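You operate a simulated robot arm through the tools that you are given. There is no shell and no other tool.

The job below is to be done with a simulated robot arm. You get a single attempt, and the scene is never put back.

Task
Warm the glue and line the slot of the key in the vice.
Fine: wait for the green lamp, clamp, glue round the slot, plastic block with its number home; brush back, lid shut, warmer off. A coat counts when it lies all over at full strength: go over it till it gets no stronger.

Only the result counts: the job must be done as asked and must still hold three seconds after the hand-in. Knocking over, shifting, dropping, spilling or breaking anything else fails it. Lids that push on must go on centred and level and be pressed home; caps that screw on are set level and turned clockwise until they are tight.

Robot
A 7-joint arm with a four-finger gripper, fixed in place. Base frame: the origin is at the foot of the arm, x ahead of it, y to its left, z up. Lengths are in cm, angles in degrees, forces in N, time in s.
Its first joint turns from -69.0 to 172.0 degrees. Payload 3.67 kg.
The tool frame sits at the grasp point between the pads (the TCP): z along the fingers, y along the line on which they close. The tips reach 2.8 cm beyond it. The gripper opens to 11.2 cm. The gripper's body begins 7.3 cm behind the TCP.
Orientation is that of the tool frame in the base frame, as [roll, pitch, yaw] about the fixed x, y, z axes, in that order (R = Rz(yaw) Ry(pitch) Rx(roll)). With the fingers straight down and closing along the base's y, the tool's x points along the base's -x, its y along +y and its z along -z.

Tools
- The arm moves only by the tool nudge_tool. Its argument "plan" is text: rows parted by semicolons, each of 6 numbers parted by spaces: the shift along the tool's x, y, z in cm, then the turn, a rotation vector about the tool's x, y, z in degrees. In form: x y z ax ay az; .... A call has 1 to 20 rows; each row shifts and turns the commanded pose from where the row before left it, along the tool's axes as they then stand. "jaw" is the gripper command, from -1 (shut) to 1 (fully open), values between in proportion, set as the call begins (left out, the last holds). Rows are played at 5 a second. More than 5 cm and 8.6 degrees between two rows, or a gripper value outside its range, and nothing of the call is played. Where a pose cannot be reached the arm comes as near as it can. A force on the tool above 40 N (or 10 N above the force at the start of the call, whichever is more), or a blocked arm, ends the call early, and 0.2 s more pass. The fingers move at their own pace and stop on an object; they squeeze with about 40 N. The grip force told is the motor's: it shows also when the fingers shut on nothing. Time passes only in rows, and 0.2 s behind the last, so rows that do not move let the fingers close. The reply holds the time, the measured pose of the TCP, the force on the tool along the base axes, the opening and the grip force, in the units named above and with some noise, with the torque about the TCP (base axes, N m) and any sound that the robot's microphone picked up.
- Cameras (640 x 400 px; columns grow to the right, rows downward): "scene" is fixed at [22, 65.1, 143.21]; the picture's right is [-0.66, -0.75, 0.00], its down [-0.31, 0.27, -0.91] and it looks along [0.69, -0.60, -0.41] (base axes); focal length 338 px, centre (320, 200). "wrist" rides on the gripper at [6, -1.8, -10.4] in the tool frame; the picture's right is [0.29, 0.96, 0.00], its down [-0.80, 0.24, -0.55] and it looks along [-0.53, 0.16, 0.83] (tool axes); focal length 234 px, centre (320, 200). There is no depth. A picture from a camera that has moved, and an enlarged one, comes with that camera's place and axes in the base frame and with its lens.
- get_image(camera): a new picture of that camera. The clock stands still meanwhile.
- slide_trunk(by): slides the trunk up (or, below 0, down) by that many cm; the arm rides with it, the base frame stays. It gives what a move gives, with no picture.
- inspect(camera, box): a new picture of the part [left, top, right, bottom] of that camera's present view, enlarged. The clock stands still meanwhile.
- finish_job(): hands the job in; it is judged then, once.

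Nothing tells you positions but the pictures and the camera data. Unless the task says otherwise, let go and move clear before handing in.

The tools are called after "Emit:" as name(argument=value, ...) on one line, values as JSON. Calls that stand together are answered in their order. nudge_tool: Moves the arm, as the interface text tells. Its arguments: {"type":"object","properties":{"plan":{"type":"string"},"jaw":{"type":"number"}},"required":["plan"]} The other tools are called the same way: slide_trunk (by) slides the trunk up or down; get_image (camera) takes a picture; inspect (camera, box) takes an enlarged picture of a part of a camera's view; finish_job () hands the job in.

At the start:

```text
time_s: 0.0
position: [48.81, 22.81, 126.31]
tcp_rot: [180.0, -0.1, -180.0]
wrist_force: [0.1, -0.3, -0.7]
torque: [0.04, -0.01, 0.01]
gripper_width: 11.21
finger_force: 0.0
trunk travel left (down, up): [-67.5, 16.5]
```

scene: 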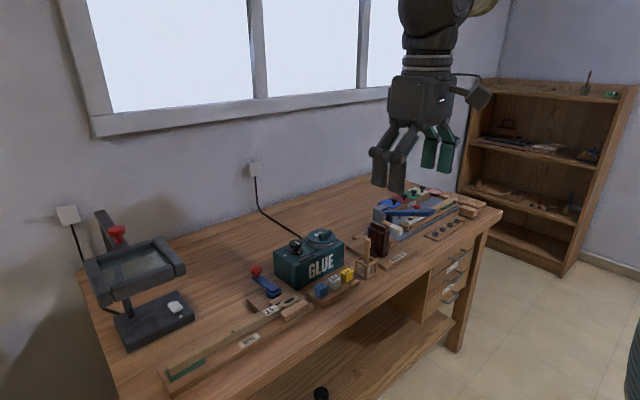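
wrist: 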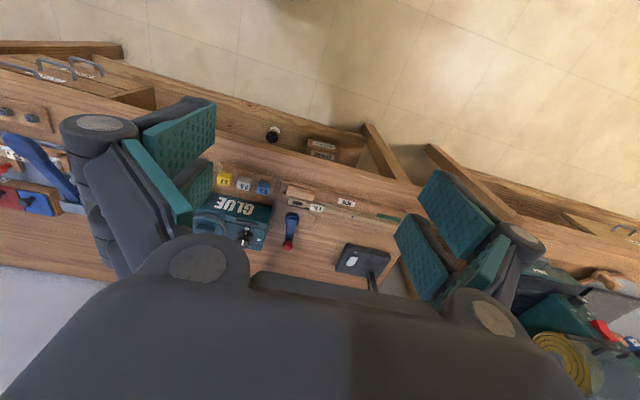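

I see a workbench with a glue warmer, a vice, numbered blocks and other tools. I'll look closer at every part before moving.

Emit:
inspect(camera="scene", box=[230, 210, 390, 310])

Emit:
inspect(camera="scene", box=[350, 170, 510, 270])

Emit:
inspect(camera="scene", box=[150, 260, 320, 390])

Emit:
inspect(camera="scene", box=[60, 200, 220, 360])

Emit:
inspect(camera="wrist", box=[180, 150, 440, 300])

```text
4.00 times, centred on (310, 260) of scene
camera zoom: at [22.0, 65.1, 143.21], right [-0.66, -0.75, 0.0], down [-0.31, 0.27, -0.91], along [0.69, -0.6, -0.41], focal length 1352 px, centre (360, -40)
```

zoom: 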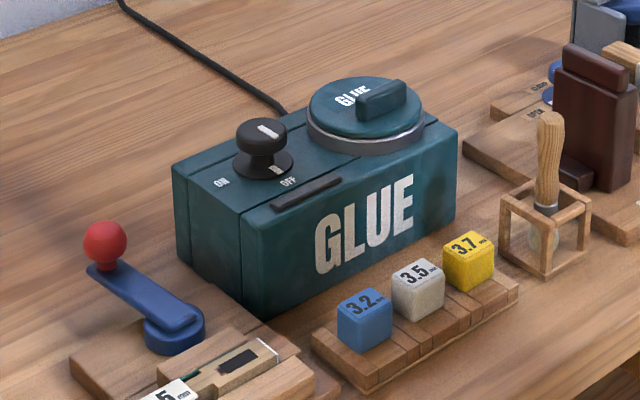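

```text
4.00 times, centred on (430, 220) of scene
camera zoom: at [22.0, 65.1, 143.21], right [-0.66, -0.75, 0.0], down [-0.31, 0.27, -0.91], along [0.69, -0.6, -0.41], focal length 1352 px, centre (-120, 120)
```

zoom: 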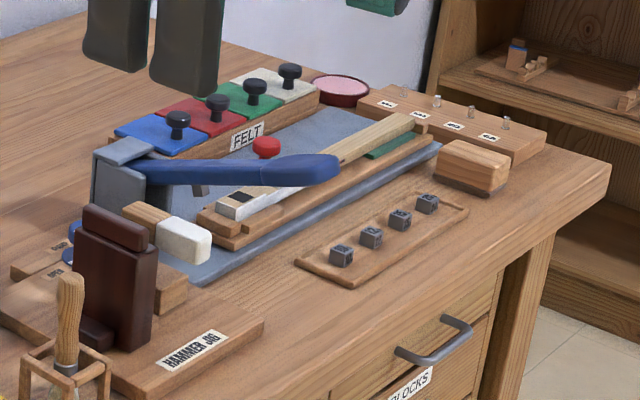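

```text
3.08 times, centred on (235, 325) of scene
camera zoom: at [22.0, 65.1, 143.21], right [-0.66, -0.75, 0.0], down [-0.31, 0.27, -0.91], along [0.69, -0.6, -0.41], focal length 1040 px, centre (582, -185)
```

zoom: 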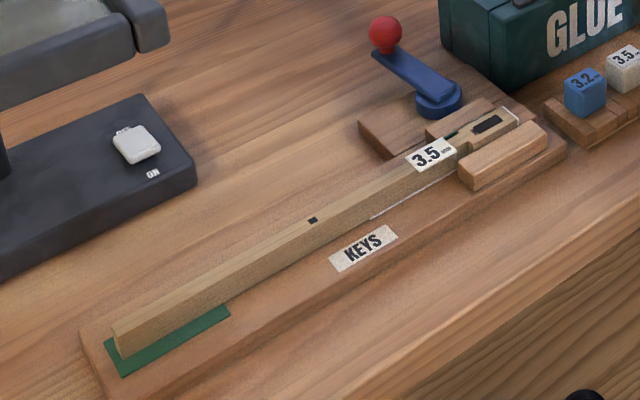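

```text
2.50 times, centred on (140, 280) of scene
camera zoom: at [22.0, 65.1, 143.21], right [-0.66, -0.75, 0.0], down [-0.31, 0.27, -0.91], along [0.69, -0.6, -0.41], focal length 845 px, centre (770, 0)
```

zoom: 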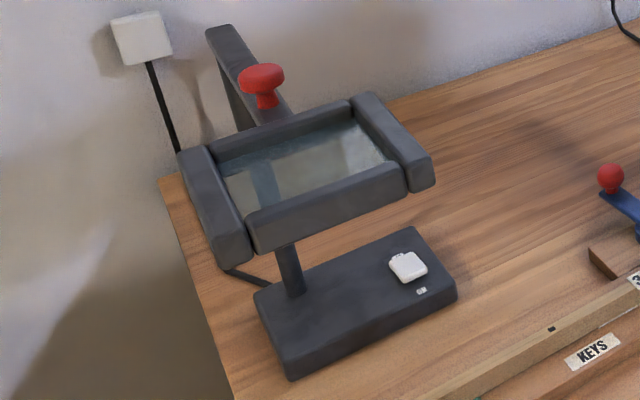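

```text
2.46 times, centred on (310, 225) of wrist
camera zoom: at [42.68, 20.95, 136.58], right [-0.29, 0.96, 0.0], down [0.8, 0.24, 0.55], along [0.53, 0.16, -0.83], focal length 576 px, centre (345, 138)
```

zoom: 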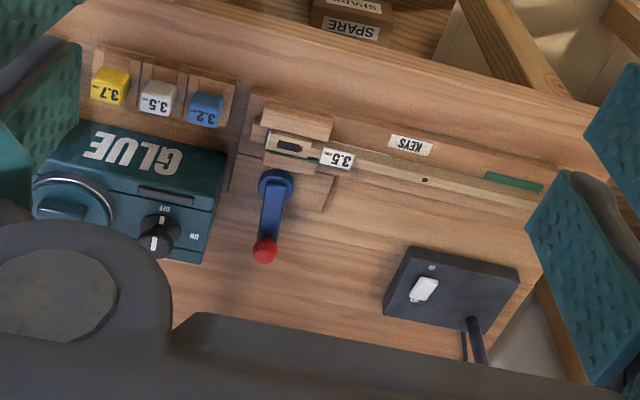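

The bench has the KEYS vice with a blue cam lever, the glue warmer with its knob and lid, three numbered blocks and a caged brush. I'll move the arm closer above them for better pictures.

Emit:
nudge_tool(plan="-3.5 -0.5 1.5 0 0 0; -3.5 -0.5 1.5 0 0 0; -3.5 -0.5 1.5 0 0 0; -3.5 -0.5 1.5 0 0 0; -3.5 -0.5 1.5 0 0 0; 0 0 0 0 0 0", jaw=1)

Emit:
get_image(camera="wrist")

```text
time_s: 1.4
position: [66.05, 20.29, 118.82]
tcp_rot: [179.9, 0.1, 180.0]
wrist_force: [-0.9, -0.4, 0.1]
torque: [-0.02, -0.04, -0.05]
gripper_width: 11.19
finger_force: 0.1
trunk travel left (down, up): [-67.5, 16.5]
```

```text
taken
camera wrist: at [60.02, 18.48, 129.14], right [-0.29, 0.96, 0.0], down [0.8, 0.24, 0.56], along [0.53, 0.16, -0.83], focal length 234 px, centre (320, 200)
```

wrist: 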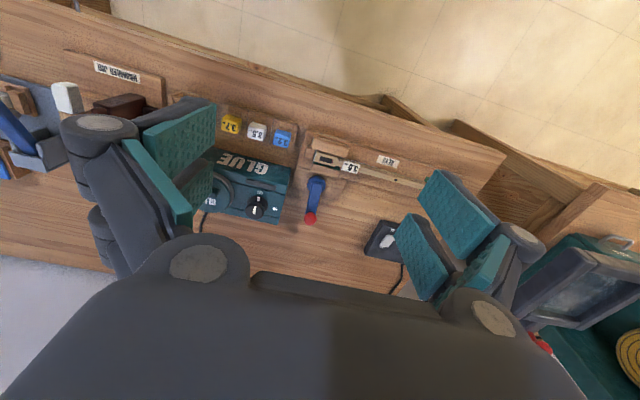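

The whole work area now shows from above. I'll enlarge the vice, blocks and warmer.

Emit:
inspect(camera="wrist", box=[290, 130, 440, 230])

Emit:
inspect(camera="wrist", box=[180, 90, 330, 230])

Emit:
inspect(camera="scene", box=[240, 270, 320, 330])

Emit:
inspect(camera="scene", box=[320, 210, 400, 290])

```text
4.00 times, centred on (365, 180) of wrist
camera zoom: at [60.02, 18.48, 129.14], right [-0.29, 0.96, 0.0], down [0.8, 0.24, 0.56], along [0.53, 0.16, -0.83], focal length 937 px, centre (140, 280)
```

zoom: 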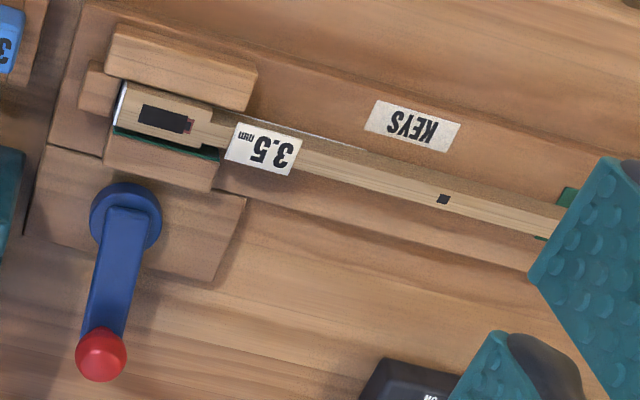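

```text
2.86 times, centred on (255, 160) of wrist
camera zoom: at [60.02, 18.48, 129.14], right [-0.29, 0.96, 0.0], down [0.8, 0.24, 0.56], along [0.53, 0.16, -0.83], focal length 669 px, centre (506, 314)
```

zoom: 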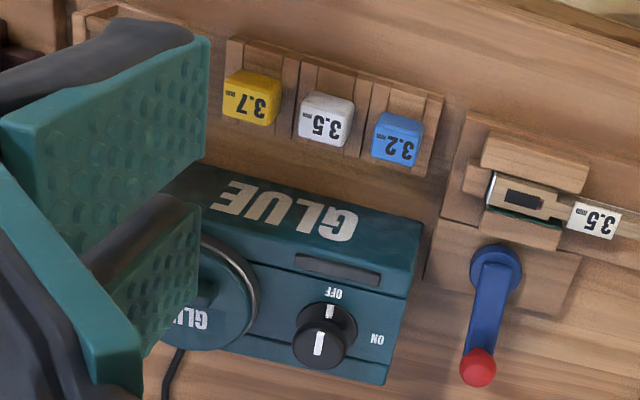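

```text
6.67 times, centred on (280, 300) of scene
camera zoom: at [22.0, 65.1, 143.21], right [-0.66, -0.75, 0.0], down [-0.31, 0.27, -0.91], along [0.69, -0.6, -0.41], focal length 2253 px, centre (587, -467)
```

zoom: 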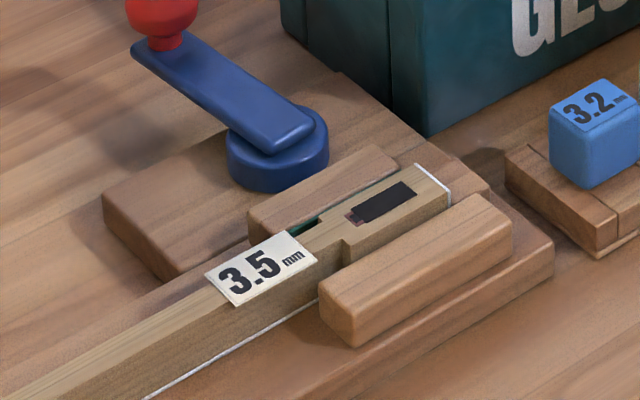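

```text
5.00 times, centred on (360, 250) of scene
camera zoom: at [22.0, 65.1, 143.21], right [-0.66, -0.75, 0.0], down [-0.31, 0.27, -0.91], along [0.69, -0.6, -0.41], focal length 1690 px, centre (120, -50)
```

zoom: 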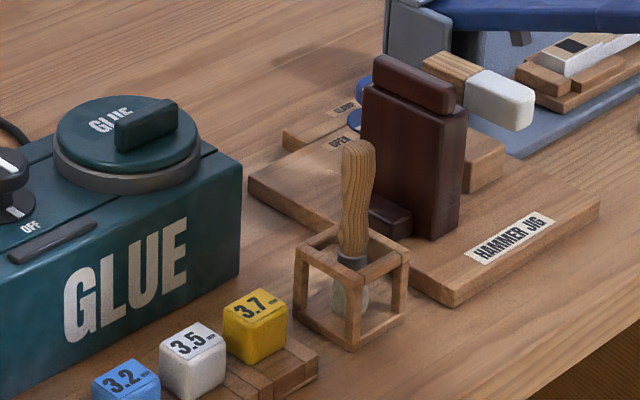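

The vice's cam lever is near (85, 25) with its ball near (93.6, 26). The knob is near (90.6, 14) and the lid near (89.5, 5). I'll move over the warmer and look again.

Emit:
nudge_tool(plan="-2.85 -2.5 2.7 0 0 0; -2.85 -2.5 2.7 0 0 0; -2.85 -2.5 2.7 0 0 0; -2.85 -2.5 2.7 0 0 0; 0 0 0 0 0 0")

Emit:
get_image(camera="wrist")

Emit:
get_image(camera="scene")

```text
time_s: 2.6
position: [77.49, 10.14, 107.88]
tcp_rot: [-179.9, 0.0, -179.9]
wrist_force: [-0.6, 0.4, -0.3]
torque: [-0.01, 0.03, 0.03]
gripper_width: 11.23
finger_force: 0.0
trunk travel left (down, up): [-67.5, 16.5]
```

```text
taken
camera wrist: at [71.47, 8.38, 118.18], right [-0.29, 0.96, 0.0], down [0.8, 0.24, 0.55], along [0.53, 0.16, -0.83], focal length 234 px, centre (320, 200)
```

wrist: 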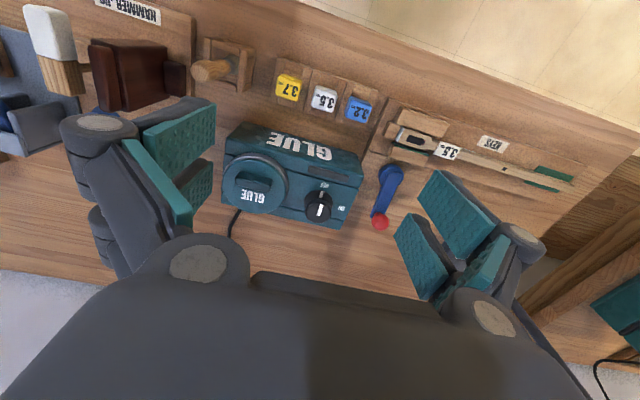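

```text
taken
```

scene: 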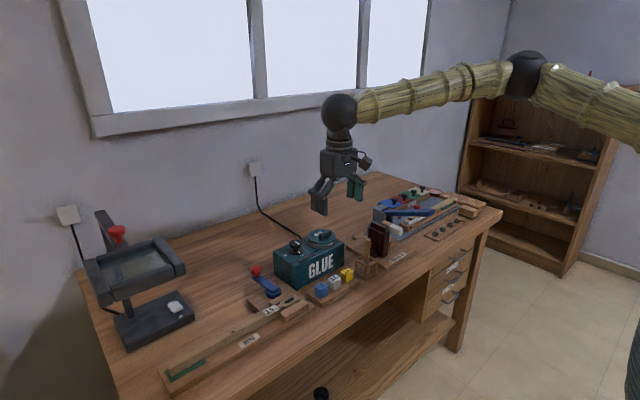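

Emit:
inspect(camera="wrist", box=[200, 110, 400, 240])

Emit:
inspect(camera="wrist", box=[180, 20, 400, 140])

Emit:
inspect(camera="wrist", box=[350, 90, 470, 240])

Emit:
inspect(camera="wrist", box=[0, 0, 220, 140])

```text
3.08 times, centred on (300, 175) of wrist
camera zoom: at [71.47, 8.38, 118.18], right [-0.29, 0.96, 0.0], down [0.8, 0.24, 0.55], along [0.53, 0.16, -0.83], focal length 720 px, centre (382, 277)
```

zoom: 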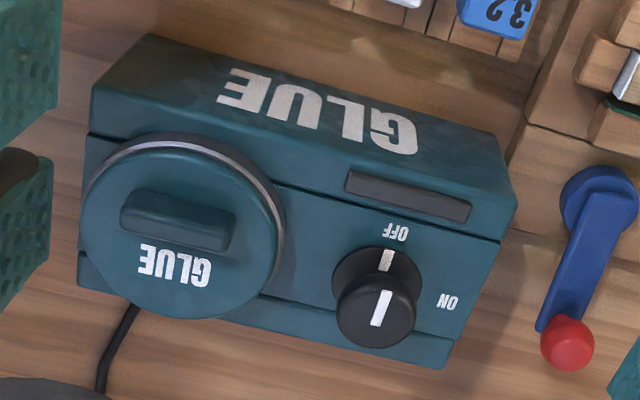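

```text
2.91 times, centred on (290, 80) of wrist
camera zoom: at [71.47, 8.38, 118.18], right [-0.29, 0.96, 0.0], down [0.8, 0.24, 0.55], along [0.53, 0.16, -0.83], focal length 681 px, centre (407, 549)
```

zoom: 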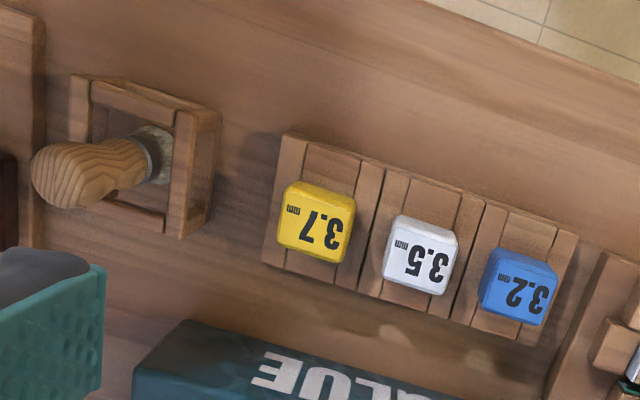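

```text
2.67 times, centred on (410, 165) of wrist
camera zoom: at [71.47, 8.38, 118.18], right [-0.29, 0.96, 0.0], down [0.8, 0.24, 0.55], along [0.53, 0.16, -0.83], focal length 624 px, centre (80, 293)
```

zoom: 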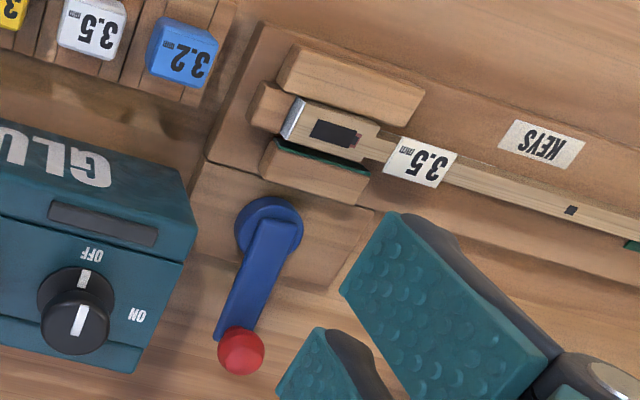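

```text
2.86 times, centred on (110, 70) of wrist
camera zoom: at [71.47, 8.38, 118.18], right [-0.29, 0.96, 0.0], down [0.8, 0.24, 0.55], along [0.53, 0.16, -0.83], focal length 669 px, centre (920, 571)
```

zoom: 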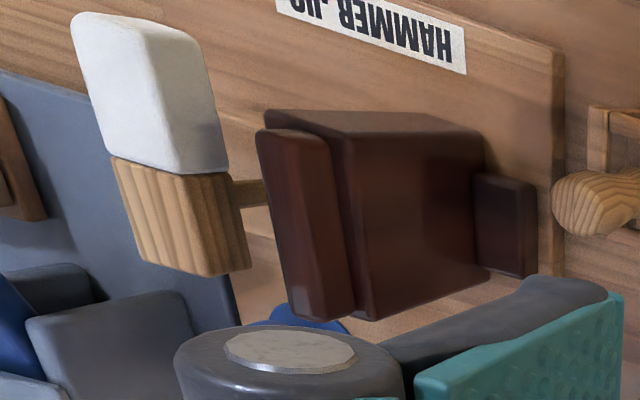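

The knob (pointer at OFF) has its top at about (90.6, 13.9, 90.7), and ON lies a quarter turn clockwise toward +y. I'll go above it and pre-turn the gripper by −45° so the quarter turn is centred.

Emit:
nudge_tool(plan="-3.28 0.94 2.48 0 0 0; -3.28 0.94 2.48 0 0 0; -3.28 0.94 2.48 0 0 0; -3.28 0.94 2.48 0 0 0; 0 0 0 0 0 -7.5; 0 0 0 0 0 -7.5; 0 0 0 0 0 -7.5; 0 0 0 0 0 -7.5; 0 0 0 0 0 -7.5; 0 0 0 0 0 -7.5; 0 0 0 0 0 0", jaw=0.07)

Emit:
get_image(camera="wrist")

Emit:
inspect(camera="scene", box=[240, 170, 400, 290])

```text
time_s: 5.0
position: [90.77, 14.01, 98.03]
tcp_rot: [-180.0, 0.1, -134.9]
wrist_force: [0.1, -0.1, 0.2]
torque: [-0.04, 0.01, 0.02]
gripper_width: 6.01
finger_force: 0.2
trunk travel left (down, up): [-67.5, 16.5]
```

```text
taken
camera wrist: at [87.71, 8.47, 108.35], right [-0.88, 0.47, 0.0], down [0.39, 0.73, 0.55], along [0.26, 0.49, -0.83], focal length 234 px, centre (320, 200)
```

wrist: 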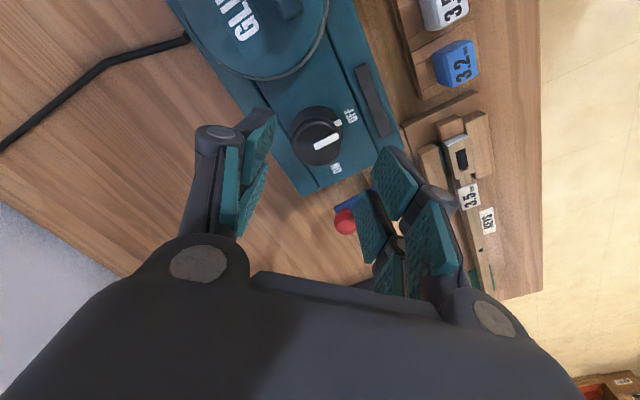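

```text
3.33 times, centred on (320, 230) of scene
camera zoom: at [22.0, 65.1, 143.21], right [-0.66, -0.75, 0.0], down [-0.31, 0.27, -0.91], along [0.69, -0.6, -0.41], focal length 1126 px, centre (320, 100)
```

zoom: 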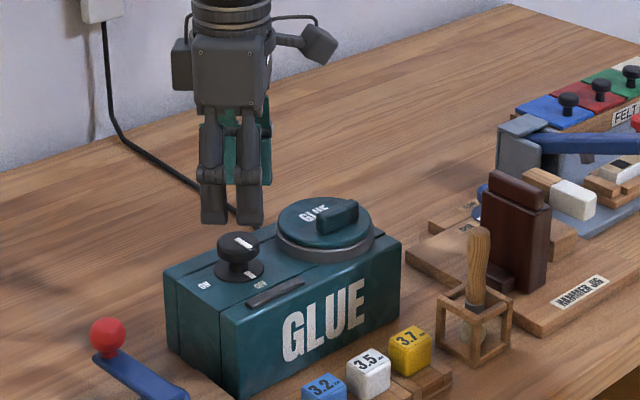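

Emit:
inspect(camera="wrist", box=[260, 90, 380, 190])

```text
4.00 times, centred on (320, 140) of wrist
camera zoom: at [87.71, 8.47, 108.35], right [-0.88, 0.47, 0.0], down [0.39, 0.73, 0.55], along [0.26, 0.49, -0.83], focal length 937 px, centre (320, 440)
```

zoom: 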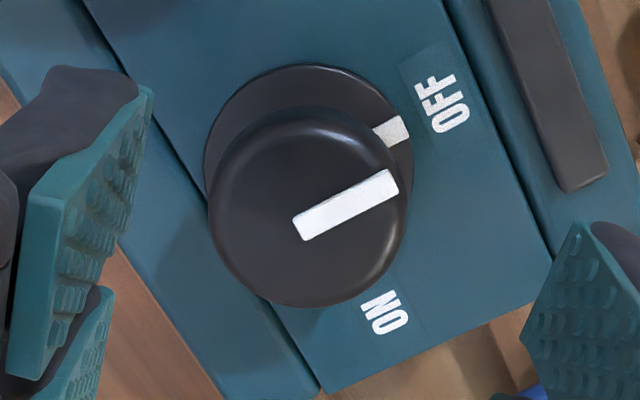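

The gripper is centred over the knob. I'll go down so the tips straddle the knob's head and close on it.

Emit:
nudge_tool(plan="0 0 2 0 0 0; 0 0 2 0 0 0; 0 0 1.5 0 0 0; 0 0 0.8 0 0 0; 0 0 0 0 0 0")

Emit:
get_image(camera="wrist")

Emit:
inspect(camera="scene", box=[260, 190, 360, 260])

```text
time_s: 6.2
position: [90.58, 13.83, 91.85]
tcp_rot: [180.0, 0.0, -135.0]
wrist_force: [-0.3, -0.2, -0.2]
torque: [0.04, 0.01, -0.01]
gripper_width: 6.02
finger_force: 0.0
trunk travel left (down, up): [-67.5, 16.5]
```

```text
taken
camera wrist: at [87.71, 8.45, 102.05], right [-0.88, 0.47, 0.0], down [0.39, 0.73, 0.55], along [0.26, 0.49, -0.83], focal length 234 px, centre (320, 200)
```

wrist: 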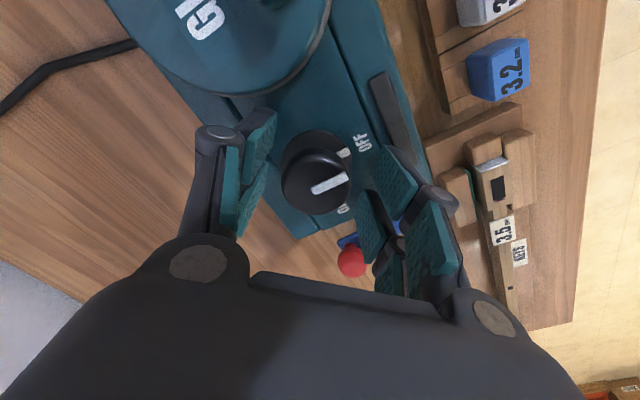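

```text
5.71 times, centred on (310, 225) of scene
camera zoom: at [22.0, 65.1, 143.21], right [-0.66, -0.75, 0.0], down [-0.31, 0.27, -0.91], along [0.69, -0.6, -0.41], focal length 1931 px, centre (377, 57)
```

zoom: 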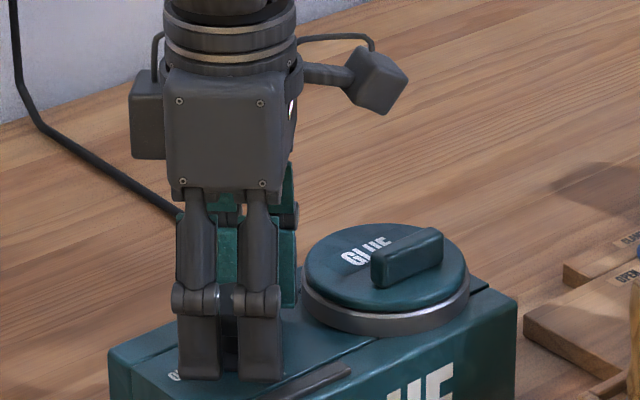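

Emit:
nudge_tool(plan="0 0 0 0 0 0; 0 0 0 0 0 0; 0 0 0 0 0 0", jaw=-1)

```text
time_s: 7.0
position: [90.9, 13.82, 91.68]
tcp_rot: [180.0, 0.0, -135.0]
wrist_force: [11.0, -3.3, 2.5]
torque: [-0.08, -0.22, -0.02]
gripper_width: 3.57
finger_force: 45.8
trunk travel left (down, up): [-67.5, 16.5]
```

The knob is gripped (3.57 cm). I'll turn it clockwise a quarter turn to ON.

Emit:
nudge_tool(plan="0 0 0 0 0 7.5; 0 0 0 0 0 7.5; 0 0 0 0 0 7.5; 0 0 0 0 0 7.5; 0 0 0 0 0 7.5; 0 0 0 0 0 7.5; 0 0 0 0 0 7.5; 0 0 0 0 0 7.5; 0 0 0 0 0 7.5; 0 0 0 0 0 7.5; 0 0 0 0 0 7.5; 0 0 0 0 0 7.5; 0 0 0 0 0 0")

Emit:
inspect(camera="scene", box=[260, 190, 360, 260])

```text
time_s: 9.8
position: [90.89, 14.08, 91.66]
tcp_rot: [179.8, 0.0, 134.9]
wrist_force: [24.3, 7.1, 12.0]
torque: [0.19, -0.39, 0.29]
gripper_width: 3.58
finger_force: 45.5
trunk travel left (down, up): [-67.5, 16.5]
```

```text
5.71 times, centred on (310, 225) of scene
camera zoom: at [22.0, 65.1, 143.21], right [-0.66, -0.75, 0.0], down [-0.31, 0.27, -0.91], along [0.69, -0.6, -0.41], focal length 1931 px, centre (377, 57)
```

zoom: 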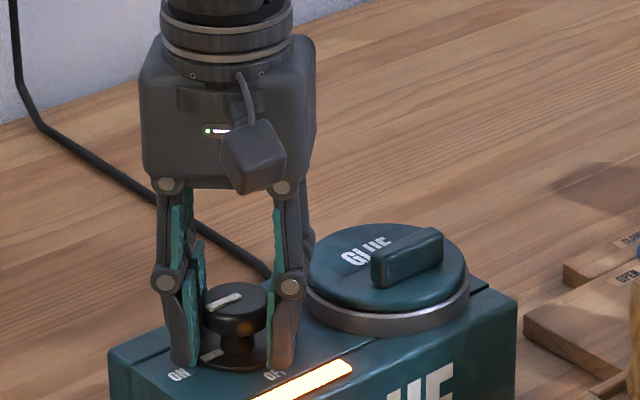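

The lamp strip glows amber, so the warmer is on. I'll let go of the knob and rise straight up.

Emit:
nudge_tool(plan="0 0 0 0 0 0; 0 0 0 0 0 0; 0 0 -2 0 0 0; 0 0 -4 0 0 0; 0 0 -4 0 0 0; 0 0 0 0 0 0", jaw=0.07)

Emit:
inspect(camera="scene", box=[240, 200, 380, 310])

Emit:
get_image(camera="wrist")

```text
time_s: 11.2
position: [90.78, 13.9, 101.68]
tcp_rot: [-179.9, -0.1, 135.0]
wrist_force: [0.1, -1.1, -0.4]
torque: [0.0, -0.01, 0.0]
gripper_width: 5.96
finger_force: 0.0
trunk travel left (down, up): [-67.5, 16.5]
```

```text
3.64 times, centred on (310, 255) of scene
camera zoom: at [22.0, 65.1, 143.21], right [-0.66, -0.75, 0.0], down [-0.31, 0.27, -0.91], along [0.69, -0.6, -0.41], focal length 1229 px, centre (356, 0)
```

zoom: 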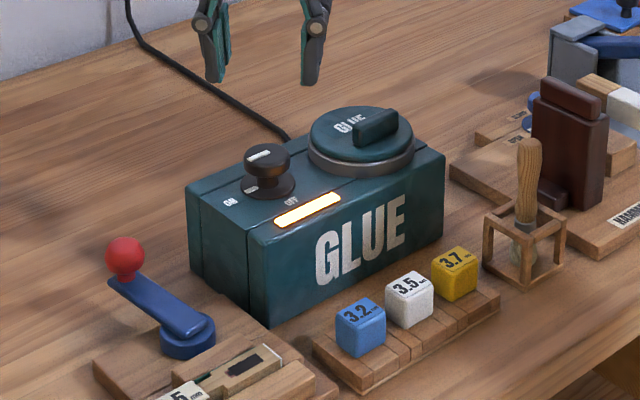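

```text
taken
camera wrist: at [85.27, 16.9, 112.01], right [0.47, 0.88, 0.0], down [0.73, -0.39, 0.55], along [0.49, -0.26, -0.83], focal length 234 px, centre (320, 200)
```

wrist: 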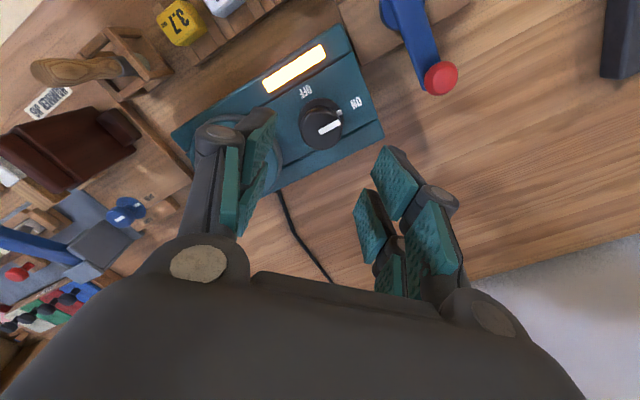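

The warmer is heating. Meanwhile I'll turn the gripper back square and look closely at the vice and its lever.

Emit:
nudge_tool(plan="0 0 0 0 0 -7.5; 0 0 0 0 0 -7.5; 0 0 0 0 0 -7.5; 0 0 0 0 0 -7.5; 0 0 0 0 0 -7.5; 0 0 0 0 0 -7.5; 3.95 2.03 0.42 0 0 0; 3.95 2.03 0.42 0 0 0; 3.95 2.03 0.42 0 0 0; 3.95 2.03 0.42 0 0 0; 0 0 0 0 0 0", jaw=1)

Emit:
get_image(camera="wrist")

Emit:
inspect(camera="wrist", box=[250, 80, 450, 220])

Emit:
inspect(camera="wrist", box=[280, 90, 400, 160])

Emit:
inspect(camera="wrist", box=[160, 30, 300, 130])

```text
time_s: 13.6
position: [75.03, 22.2, 99.97]
tcp_rot: [179.9, 0.0, 179.9]
wrist_force: [-1.3, -1.1, 0.2]
torque: [0.0, 0.01, 0.0]
gripper_width: 11.2
finger_force: 0.1
trunk travel left (down, up): [-67.5, 16.5]
```

```text
taken
camera wrist: at [68.85, 20.36, 110.29], right [-0.29, 0.96, 0.0], down [0.8, 0.24, 0.55], along [0.53, 0.16, -0.83], focal length 234 px, centre (320, 200)
```

wrist: 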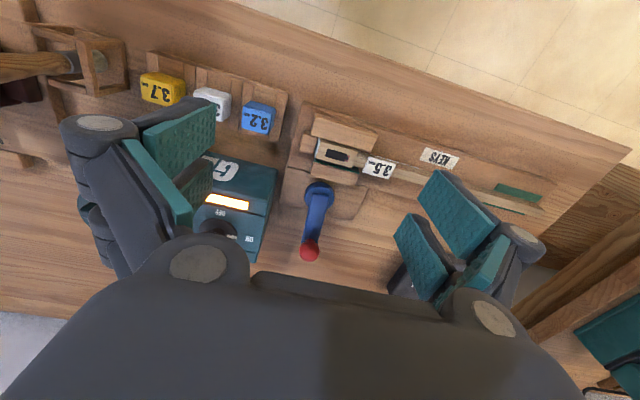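

```text
2.86 times, centred on (350, 150) of wrist
camera zoom: at [68.85, 20.36, 110.29], right [-0.29, 0.96, 0.0], down [0.8, 0.24, 0.55], along [0.53, 0.16, -0.83], focal length 669 px, centre (234, 343)
```

zoom: 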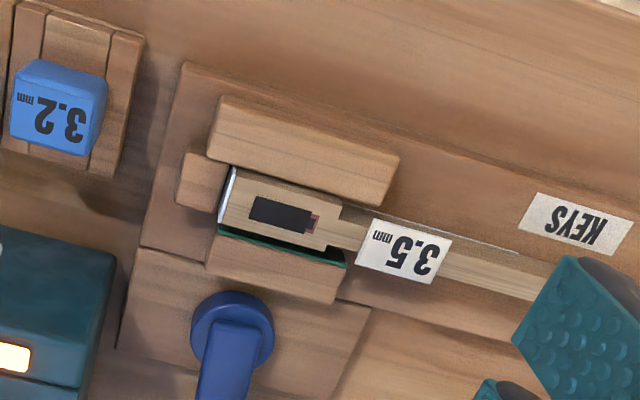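

```text
5.33 times, centred on (340, 125) of wrist
camera zoom: at [68.85, 20.36, 110.29], right [-0.29, 0.96, 0.0], down [0.8, 0.24, 0.55], along [0.53, 0.16, -0.83], focal length 1249 px, centre (213, 600)
```

zoom: 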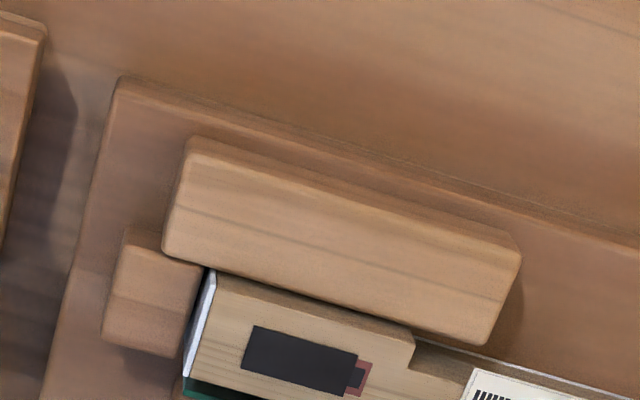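

```text
4.00 times, centred on (230, 80) of wrist
camera zoom: at [68.85, 20.36, 110.29], right [-0.29, 0.96, 0.0], down [0.8, 0.24, 0.55], along [0.53, 0.16, -0.83], focal length 937 px, centre (680, 680)
```

zoom: 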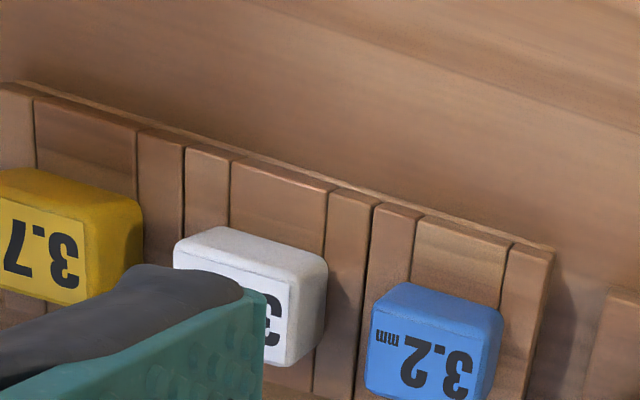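

The lever pivots near (85.6, 25.3) and points to +x. The warmer blocks a swing to −y, so it must swing toward +y. I'll close the fingers into a post and lower it on the −y side of the lever.

Emit:
nudge_tool(plan="-4.14 0.1 1.25 0 0 0; -4.14 0.1 1.25 0 0 0; -4.14 0.1 1.25 0 0 0; -4.14 0.1 1.25 0 0 0; 0 0 3 0 0 0; 0 0 3 0 0 0; 0 0 0 0 0 0", jaw=-1)

Emit:
get_image(camera="wrist")

Emit:
inspect(camera="scene", box=[220, 200, 340, 310])

```text
time_s: 15.2
position: [91.4, 22.54, 88.95]
tcp_rot: [180.0, 0.0, 180.0]
wrist_force: [0.3, -0.7, 0.7]
torque: [-0.01, -0.02, 0.02]
gripper_width: 0.03
finger_force: 35.5
trunk travel left (down, up): [-67.5, 16.5]
```

```text
taken
camera wrist: at [85.4, 20.79, 99.37], right [-0.29, 0.96, 0.0], down [0.8, 0.24, 0.55], along [0.53, 0.16, -0.83], focal length 234 px, centre (320, 200)
```

wrist: 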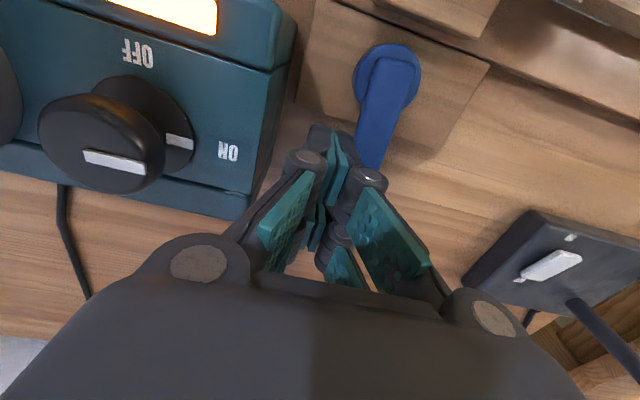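

```text
3.64 times, centred on (280, 255) of scene
camera zoom: at [22.0, 65.1, 143.21], right [-0.66, -0.75, 0.0], down [-0.31, 0.27, -0.91], along [0.69, -0.6, -0.41], focal length 1229 px, centre (466, 0)
```

zoom: 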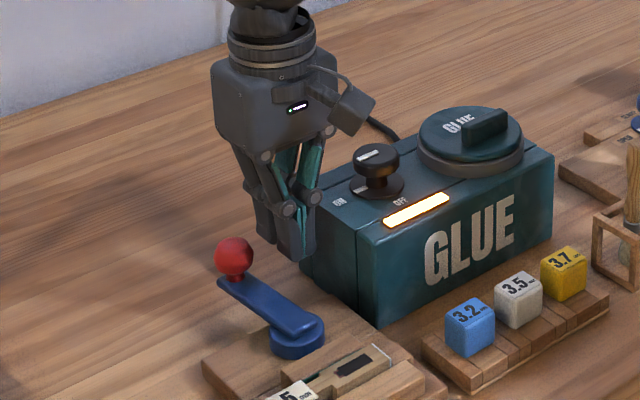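

Emit:
nudge_tool(plan="0 0 1.9 0 0 0; 0 0 1.8 0 0 0; 0 0 0 0 0 0")

Emit:
inspect(camera="scene", box=[220, 200, 340, 310])

```text
time_s: 16.0
position: [91.57, 22.6, 85.27]
tcp_rot: [-179.9, 0.0, 180.0]
wrist_force: [0.0, -1.0, 0.3]
torque: [0.02, 0.0, 0.01]
gripper_width: 0.01
finger_force: 35.6
trunk travel left (down, up): [-67.5, 16.5]
```

```text
3.64 times, centred on (280, 255) of scene
camera zoom: at [22.0, 65.1, 143.21], right [-0.66, -0.75, 0.0], down [-0.31, 0.27, -0.91], along [0.69, -0.6, -0.41], focal length 1229 px, centre (466, 0)
```

zoom: 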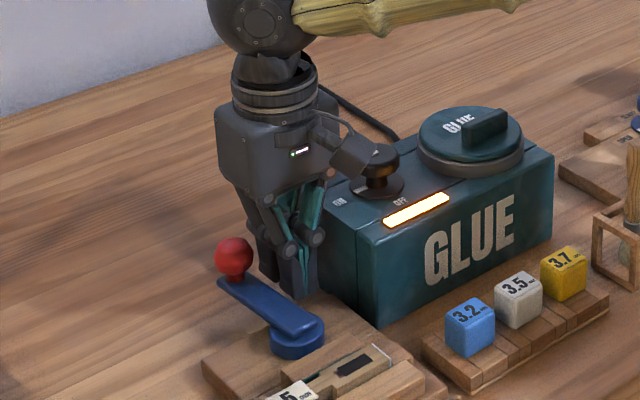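

Emit:
nudge_tool(plan="-0.2 1.2 0 0 0 0; 0 1.06 0 0 0 0; 0.02 1.08 0 0 0 0; 0.2 1.06 0 0 0 0; 0.39 1.01 0 0 0 0; 0.55 0.93 0 0 0 0; 0 0 0 0 0 0")

Emit:
inspect(camera="scene", box=[220, 210, 340, 320])

Emit:
get_image(camera="wrist")

```text
time_s: 17.6
position: [90.67, 28.9, 85.29]
tcp_rot: [-179.9, 0.0, 180.0]
wrist_force: [-0.1, -0.1, 0.2]
torque: [-0.04, 0.01, 0.03]
gripper_width: 0.0
finger_force: 35.5
trunk travel left (down, up): [-67.5, 16.5]
```

```text
3.64 times, centred on (280, 265) of scene
camera zoom: at [22.0, 65.1, 143.21], right [-0.66, -0.75, 0.0], down [-0.31, 0.27, -0.91], along [0.69, -0.6, -0.41], focal length 1229 px, centre (466, -36)
```

zoom: 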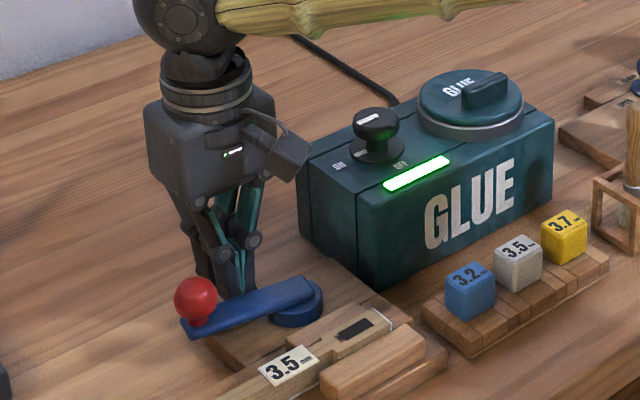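

```text
taken
camera wrist: at [84.52, 27.07, 95.65], right [-0.29, 0.96, 0.0], down [0.8, 0.24, 0.55], along [0.53, 0.16, -0.83], focal length 234 px, centre (320, 200)
```

wrist: 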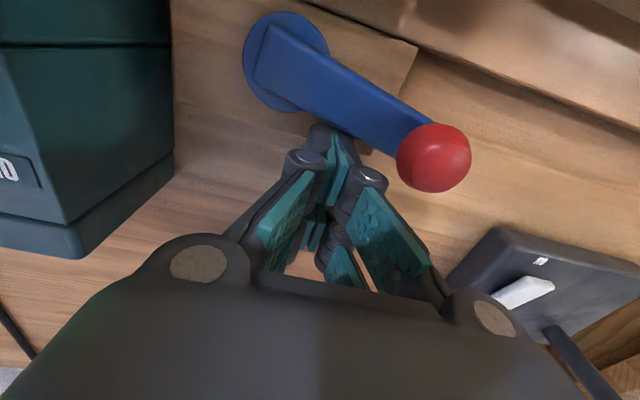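

The lamp is already green, and the lever swings easily. I'll keep pushing it along its arc.

Emit:
nudge_tool(plan="0.71 0.81 0 0 0 0; 0.84 0.68 0 0 0 0; 0.94 0.52 0 0 0 0; 1.02 0.35 0 0 0 0; 0 0 0 0 0 0")

Emit:
inspect(camera="scene", box=[220, 210, 340, 320])

Emit:
get_image(camera="wrist")

```text
time_s: 18.3
position: [90.07, 29.49, 85.33]
tcp_rot: [-179.6, 0.8, 179.4]
wrist_force: [19.5, -11.9, -7.0]
torque: [-0.25, -0.6, 0.09]
gripper_width: 0.01
finger_force: 36.3
trunk travel left (down, up): [-67.5, 16.5]
stopped in row 3: the force on the tool passed its limit at 50 N (the readings are from after the stop); the commanded pose is now the measured one
```

```text
3.64 times, centred on (280, 265) of scene
camera zoom: at [22.0, 65.1, 143.21], right [-0.66, -0.75, 0.0], down [-0.31, 0.27, -0.91], along [0.69, -0.6, -0.41], focal length 1229 px, centre (466, -36)
```

zoom: 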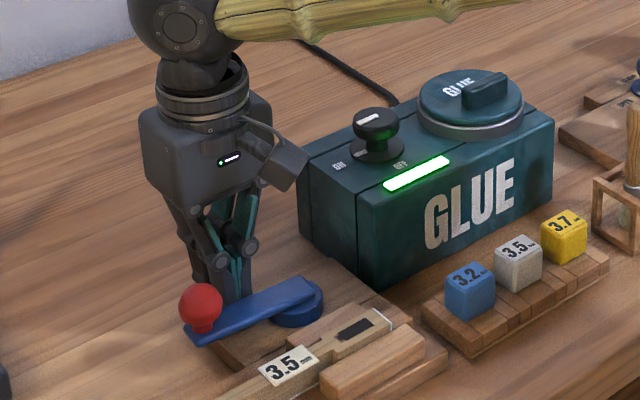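

```text
taken
camera wrist: at [83.75, 27.87, 95.67], right [-0.28, 0.96, -0.01], down [0.79, 0.23, 0.56], along [0.54, 0.15, -0.83], focal length 234 px, centre (320, 200)
```

wrist: 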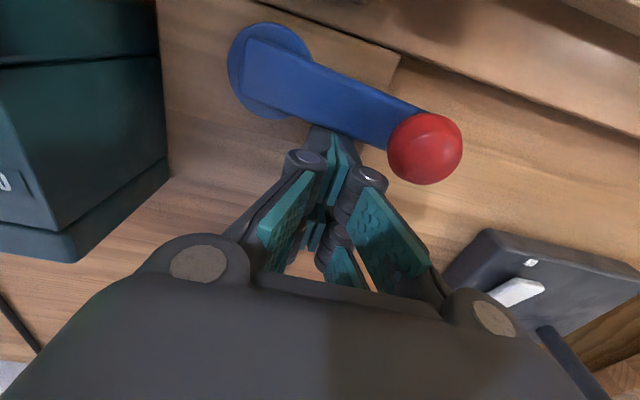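

The lever has swung to about 83° and resists. The fingers seem wider along x than I assumed (two prongs each). I'll back off and look at the vice jaws.

Emit:
nudge_tool(plan="-1.5 0 0 0 0 0; -1 0 -2 0 0 0; 0 0 -4 0 0 0; 2 -1.5 -4 0 0 0; 4 -1.5 -2 0 0 0; 4 -1.5 0 0 0 0; 4 -1 0 0 0 0; 0 0 0 0 0 0", jaw=1)

Emit:
get_image(camera="wrist")

Emit:
inspect(camera="wrist", box=[260, 80, 420, 200])

Emit:
inspect(camera="scene", box=[240, 250, 340, 320])

```text
time_s: 20.1
position: [78.1, 24.39, 97.38]
tcp_rot: [-179.7, 0.5, 179.4]
wrist_force: [0.5, 0.3, 0.5]
torque: [0.0, 0.03, -0.01]
gripper_width: 11.18
finger_force: 0.1
trunk travel left (down, up): [-67.5, 16.5]
```

```text
taken
camera wrist: at [71.84, 22.65, 107.66], right [-0.28, 0.96, -0.01], down [0.79, 0.23, 0.56], along [0.54, 0.15, -0.83], focal length 234 px, centre (320, 200)
```

wrist: 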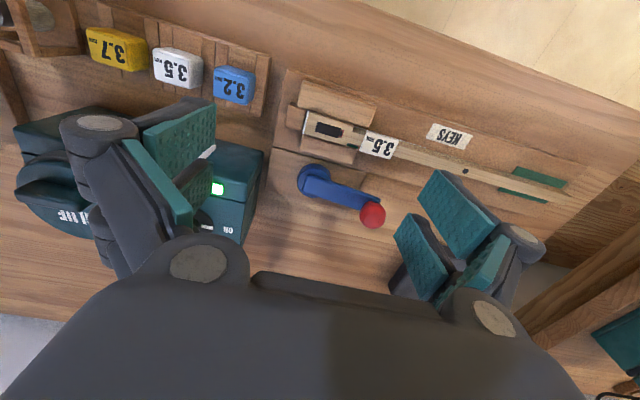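

```text
3.33 times, centred on (340, 140) of wrist
camera zoom: at [71.84, 22.65, 107.66], right [-0.28, 0.96, -0.01], down [0.79, 0.23, 0.56], along [0.54, 0.15, -0.83], focal length 781 px, centre (253, 400)
```

zoom: 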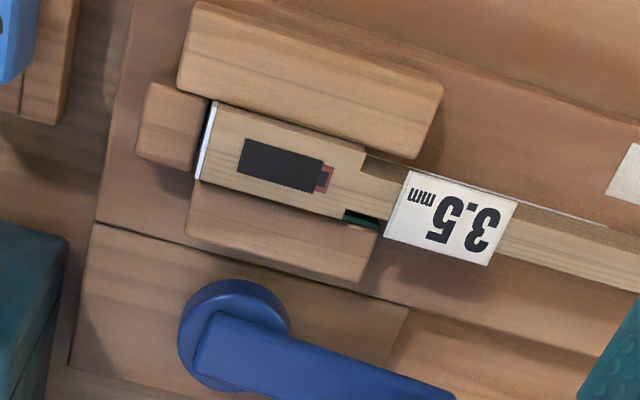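

```text
5.71 times, centred on (290, 285) of scene
camera zoom: at [22.0, 65.1, 143.21], right [-0.66, -0.75, 0.0], down [-0.31, 0.27, -0.91], along [0.69, -0.6, -0.41], focal length 1931 px, centre (491, -286)
```

zoom: 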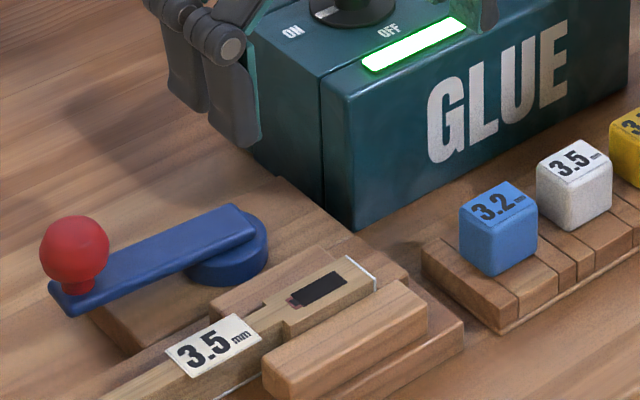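

The jaw has closed on the key with the lever at about 82°. I'll level the tool, then push the ball from its +x side to check that the clamp is at its end stop.

Emit:
nudge_tool(plan="0 0 0 -0.3 0.5 -0.6; -3.3 2.2 0 0 0 0; -3.3 2.2 0 0 0 0; -3.3 2.2 0 0 0 0; -3.4 2.2 0 0 0 0; 0 0 3.5 0 0 0; 0 0 3.5 0 0 0; 0 0 2 0 0 0; 0 0 1.7 0 0 0; 0 0 0 0 0 0", jaw=-1)

Emit:
get_image(camera="wrist")

Emit:
inspect(camera="scene", box=[220, 210, 340, 320])

```text
time_s: 22.3
position: [90.23, 31.45, 86.81]
tcp_rot: [179.8, 0.3, -179.9]
wrist_force: [19.7, -11.3, 5.2]
torque: [-0.03, -0.02, 0.03]
gripper_width: 0.0
finger_force: 35.8
out of reach, approached as far as the arm can: row 5, 7, 9
trunk travel left (down, up): [-67.5, 16.5]
```

```text
taken
camera wrist: at [84.15, 29.61, 97.07], right [-0.29, 0.96, 0.0], down [0.79, 0.24, 0.56], along [0.53, 0.16, -0.83], focal length 234 px, centre (320, 200)
```

wrist: 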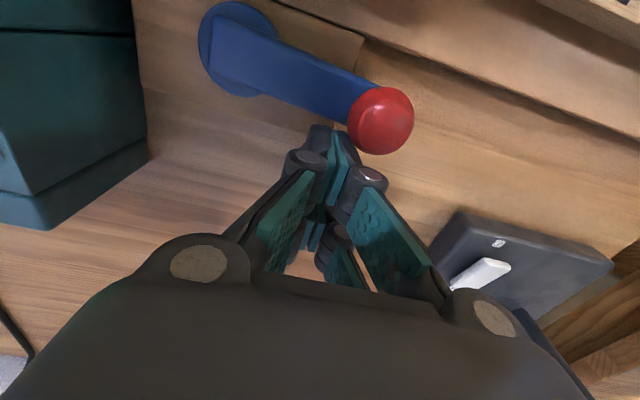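

```text
3.64 times, centred on (280, 265) of scene
camera zoom: at [22.0, 65.1, 143.21], right [-0.66, -0.75, 0.0], down [-0.31, 0.27, -0.91], along [0.69, -0.6, -0.41], focal length 1229 px, centre (466, -36)
```

zoom: 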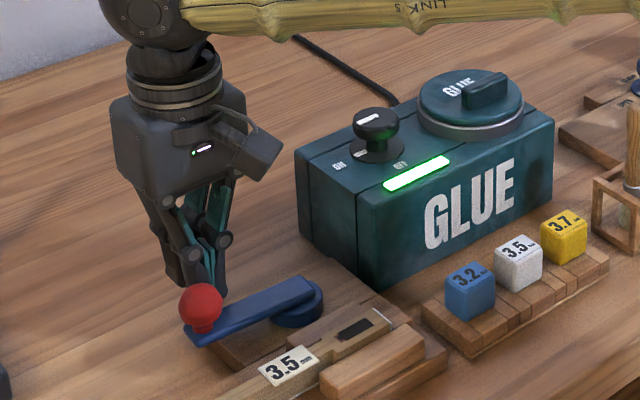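

Emit:
nudge_tool(plan="0.3 0 0 0 0 0; 0.3 0 0 0 0 0; 0.3 0 0 0 0 0; 0.3 0 0 0 0 0; 0.3 0 0 0 0 0; 0.3 0 0 0 0 0; 0.3 0 0 0 0 0; 0 0 0 0 0 0")

Emit:
inspect(camera="scene", box=[220, 210, 340, 320])

Emit:
get_image(camera="wrist")

```text
time_s: 22.7
position: [90.25, 31.47, 86.78]
tcp_rot: [-180.0, 0.5, 180.0]
wrist_force: [22.4, -5.8, -4.6]
torque: [-0.11, -0.33, -0.11]
gripper_width: 0.01
finger_force: 36.1
trunk travel left (down, up): [-67.5, 16.5]
stopped in row 2: the force on the tool passed its limit at 44 N (the readings are from after the stop); the commanded pose is now the measured one
```

```text
3.64 times, centred on (280, 265) of scene
camera zoom: at [22.0, 65.1, 143.21], right [-0.66, -0.75, 0.0], down [-0.31, 0.27, -0.91], along [0.69, -0.6, -0.41], focal length 1229 px, centre (466, -36)
```

zoom: 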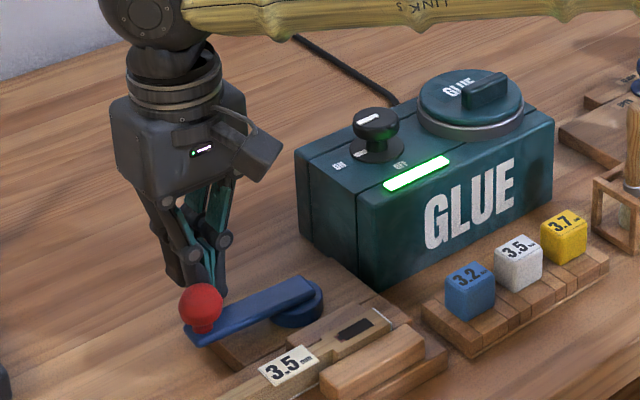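

```text
taken
camera wrist: at [84.1, 29.66, 97.07], right [-0.29, 0.96, 0.0], down [0.79, 0.24, 0.56], along [0.54, 0.16, -0.83], focal length 234 px, centre (320, 200)
```

wrist: 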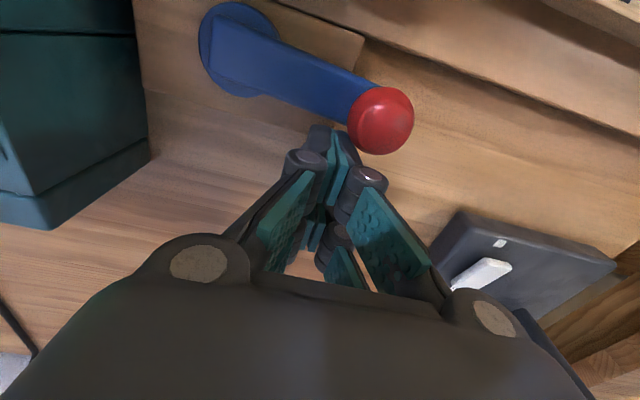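

The lever doesn't move under 44 N, so the clamp is fully home at its stop. I'll back off, rise and look at the lid, brush and right side of the bench.

Emit:
nudge_tool(plan="-0.5 0 -0.5 0 0.3 0; -0.3 0 -2 0 0 0; 0 0 -4 0 0 0; 0 0 -4 0 0 0; 3 -4 -2 0 0 0; 3 -4 0 0 0 0; 3 -4 0 0 0 0; 3 -4 0 0 0 0; 3 -4 0 0 0 0; 0 0 0 0 0 0", jaw=1)

Emit:
get_image(camera="wrist")

```text
refused: row 5 steps farther than a row can; nothing moved
```

```text
taken
camera wrist: at [84.1, 29.66, 97.07], right [-0.29, 0.96, 0.0], down [0.79, 0.24, 0.56], along [0.54, 0.16, -0.83], focal length 234 px, centre (320, 200)
```

wrist: 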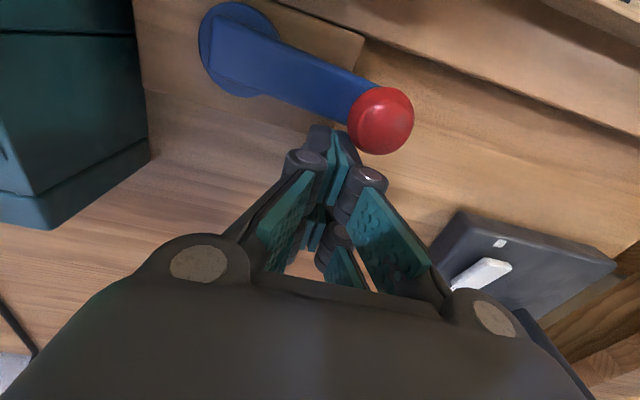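

Emit:
nudge_tool(plan="-0.5 0 -0.5 0 0.3 0; -0.3 0 -2 0 0 0; 0 0 -4 0 0 0; 0 0 -4 0 0 0; 3 -3.8 0 0 0 0; 3 -3.8 0 0 0 0; 3 -3.8 0 0 0 0; 3 -3.8 0 0 0 0; 3 -3.8 0 0 0 0; 0 0 0 0 0 0")

Emit:
get_image(camera="wrist")

```text
time_s: 24.9
position: [75.78, 12.5, 97.37]
tcp_rot: [180.0, -0.1, -180.0]
wrist_force: [0.7, 0.3, 0.8]
torque: [-0.03, -0.01, 0.04]
gripper_width: 0.0
finger_force: 35.4
trunk travel left (down, up): [-67.5, 16.5]
```

```text
taken
camera wrist: at [69.71, 10.74, 107.72], right [-0.29, 0.96, 0.0], down [0.8, 0.24, 0.55], along [0.53, 0.16, -0.83], focal length 234 px, centre (320, 200)
```

wrist: 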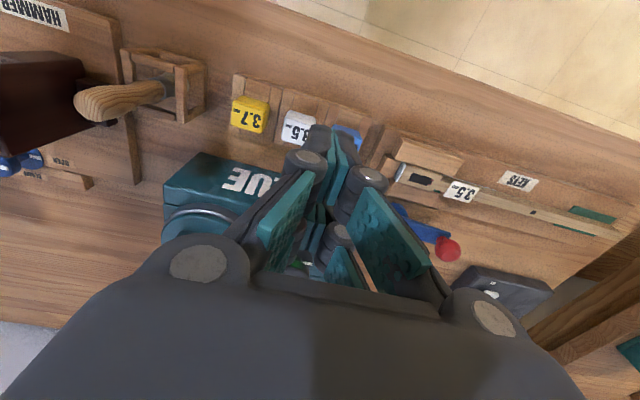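

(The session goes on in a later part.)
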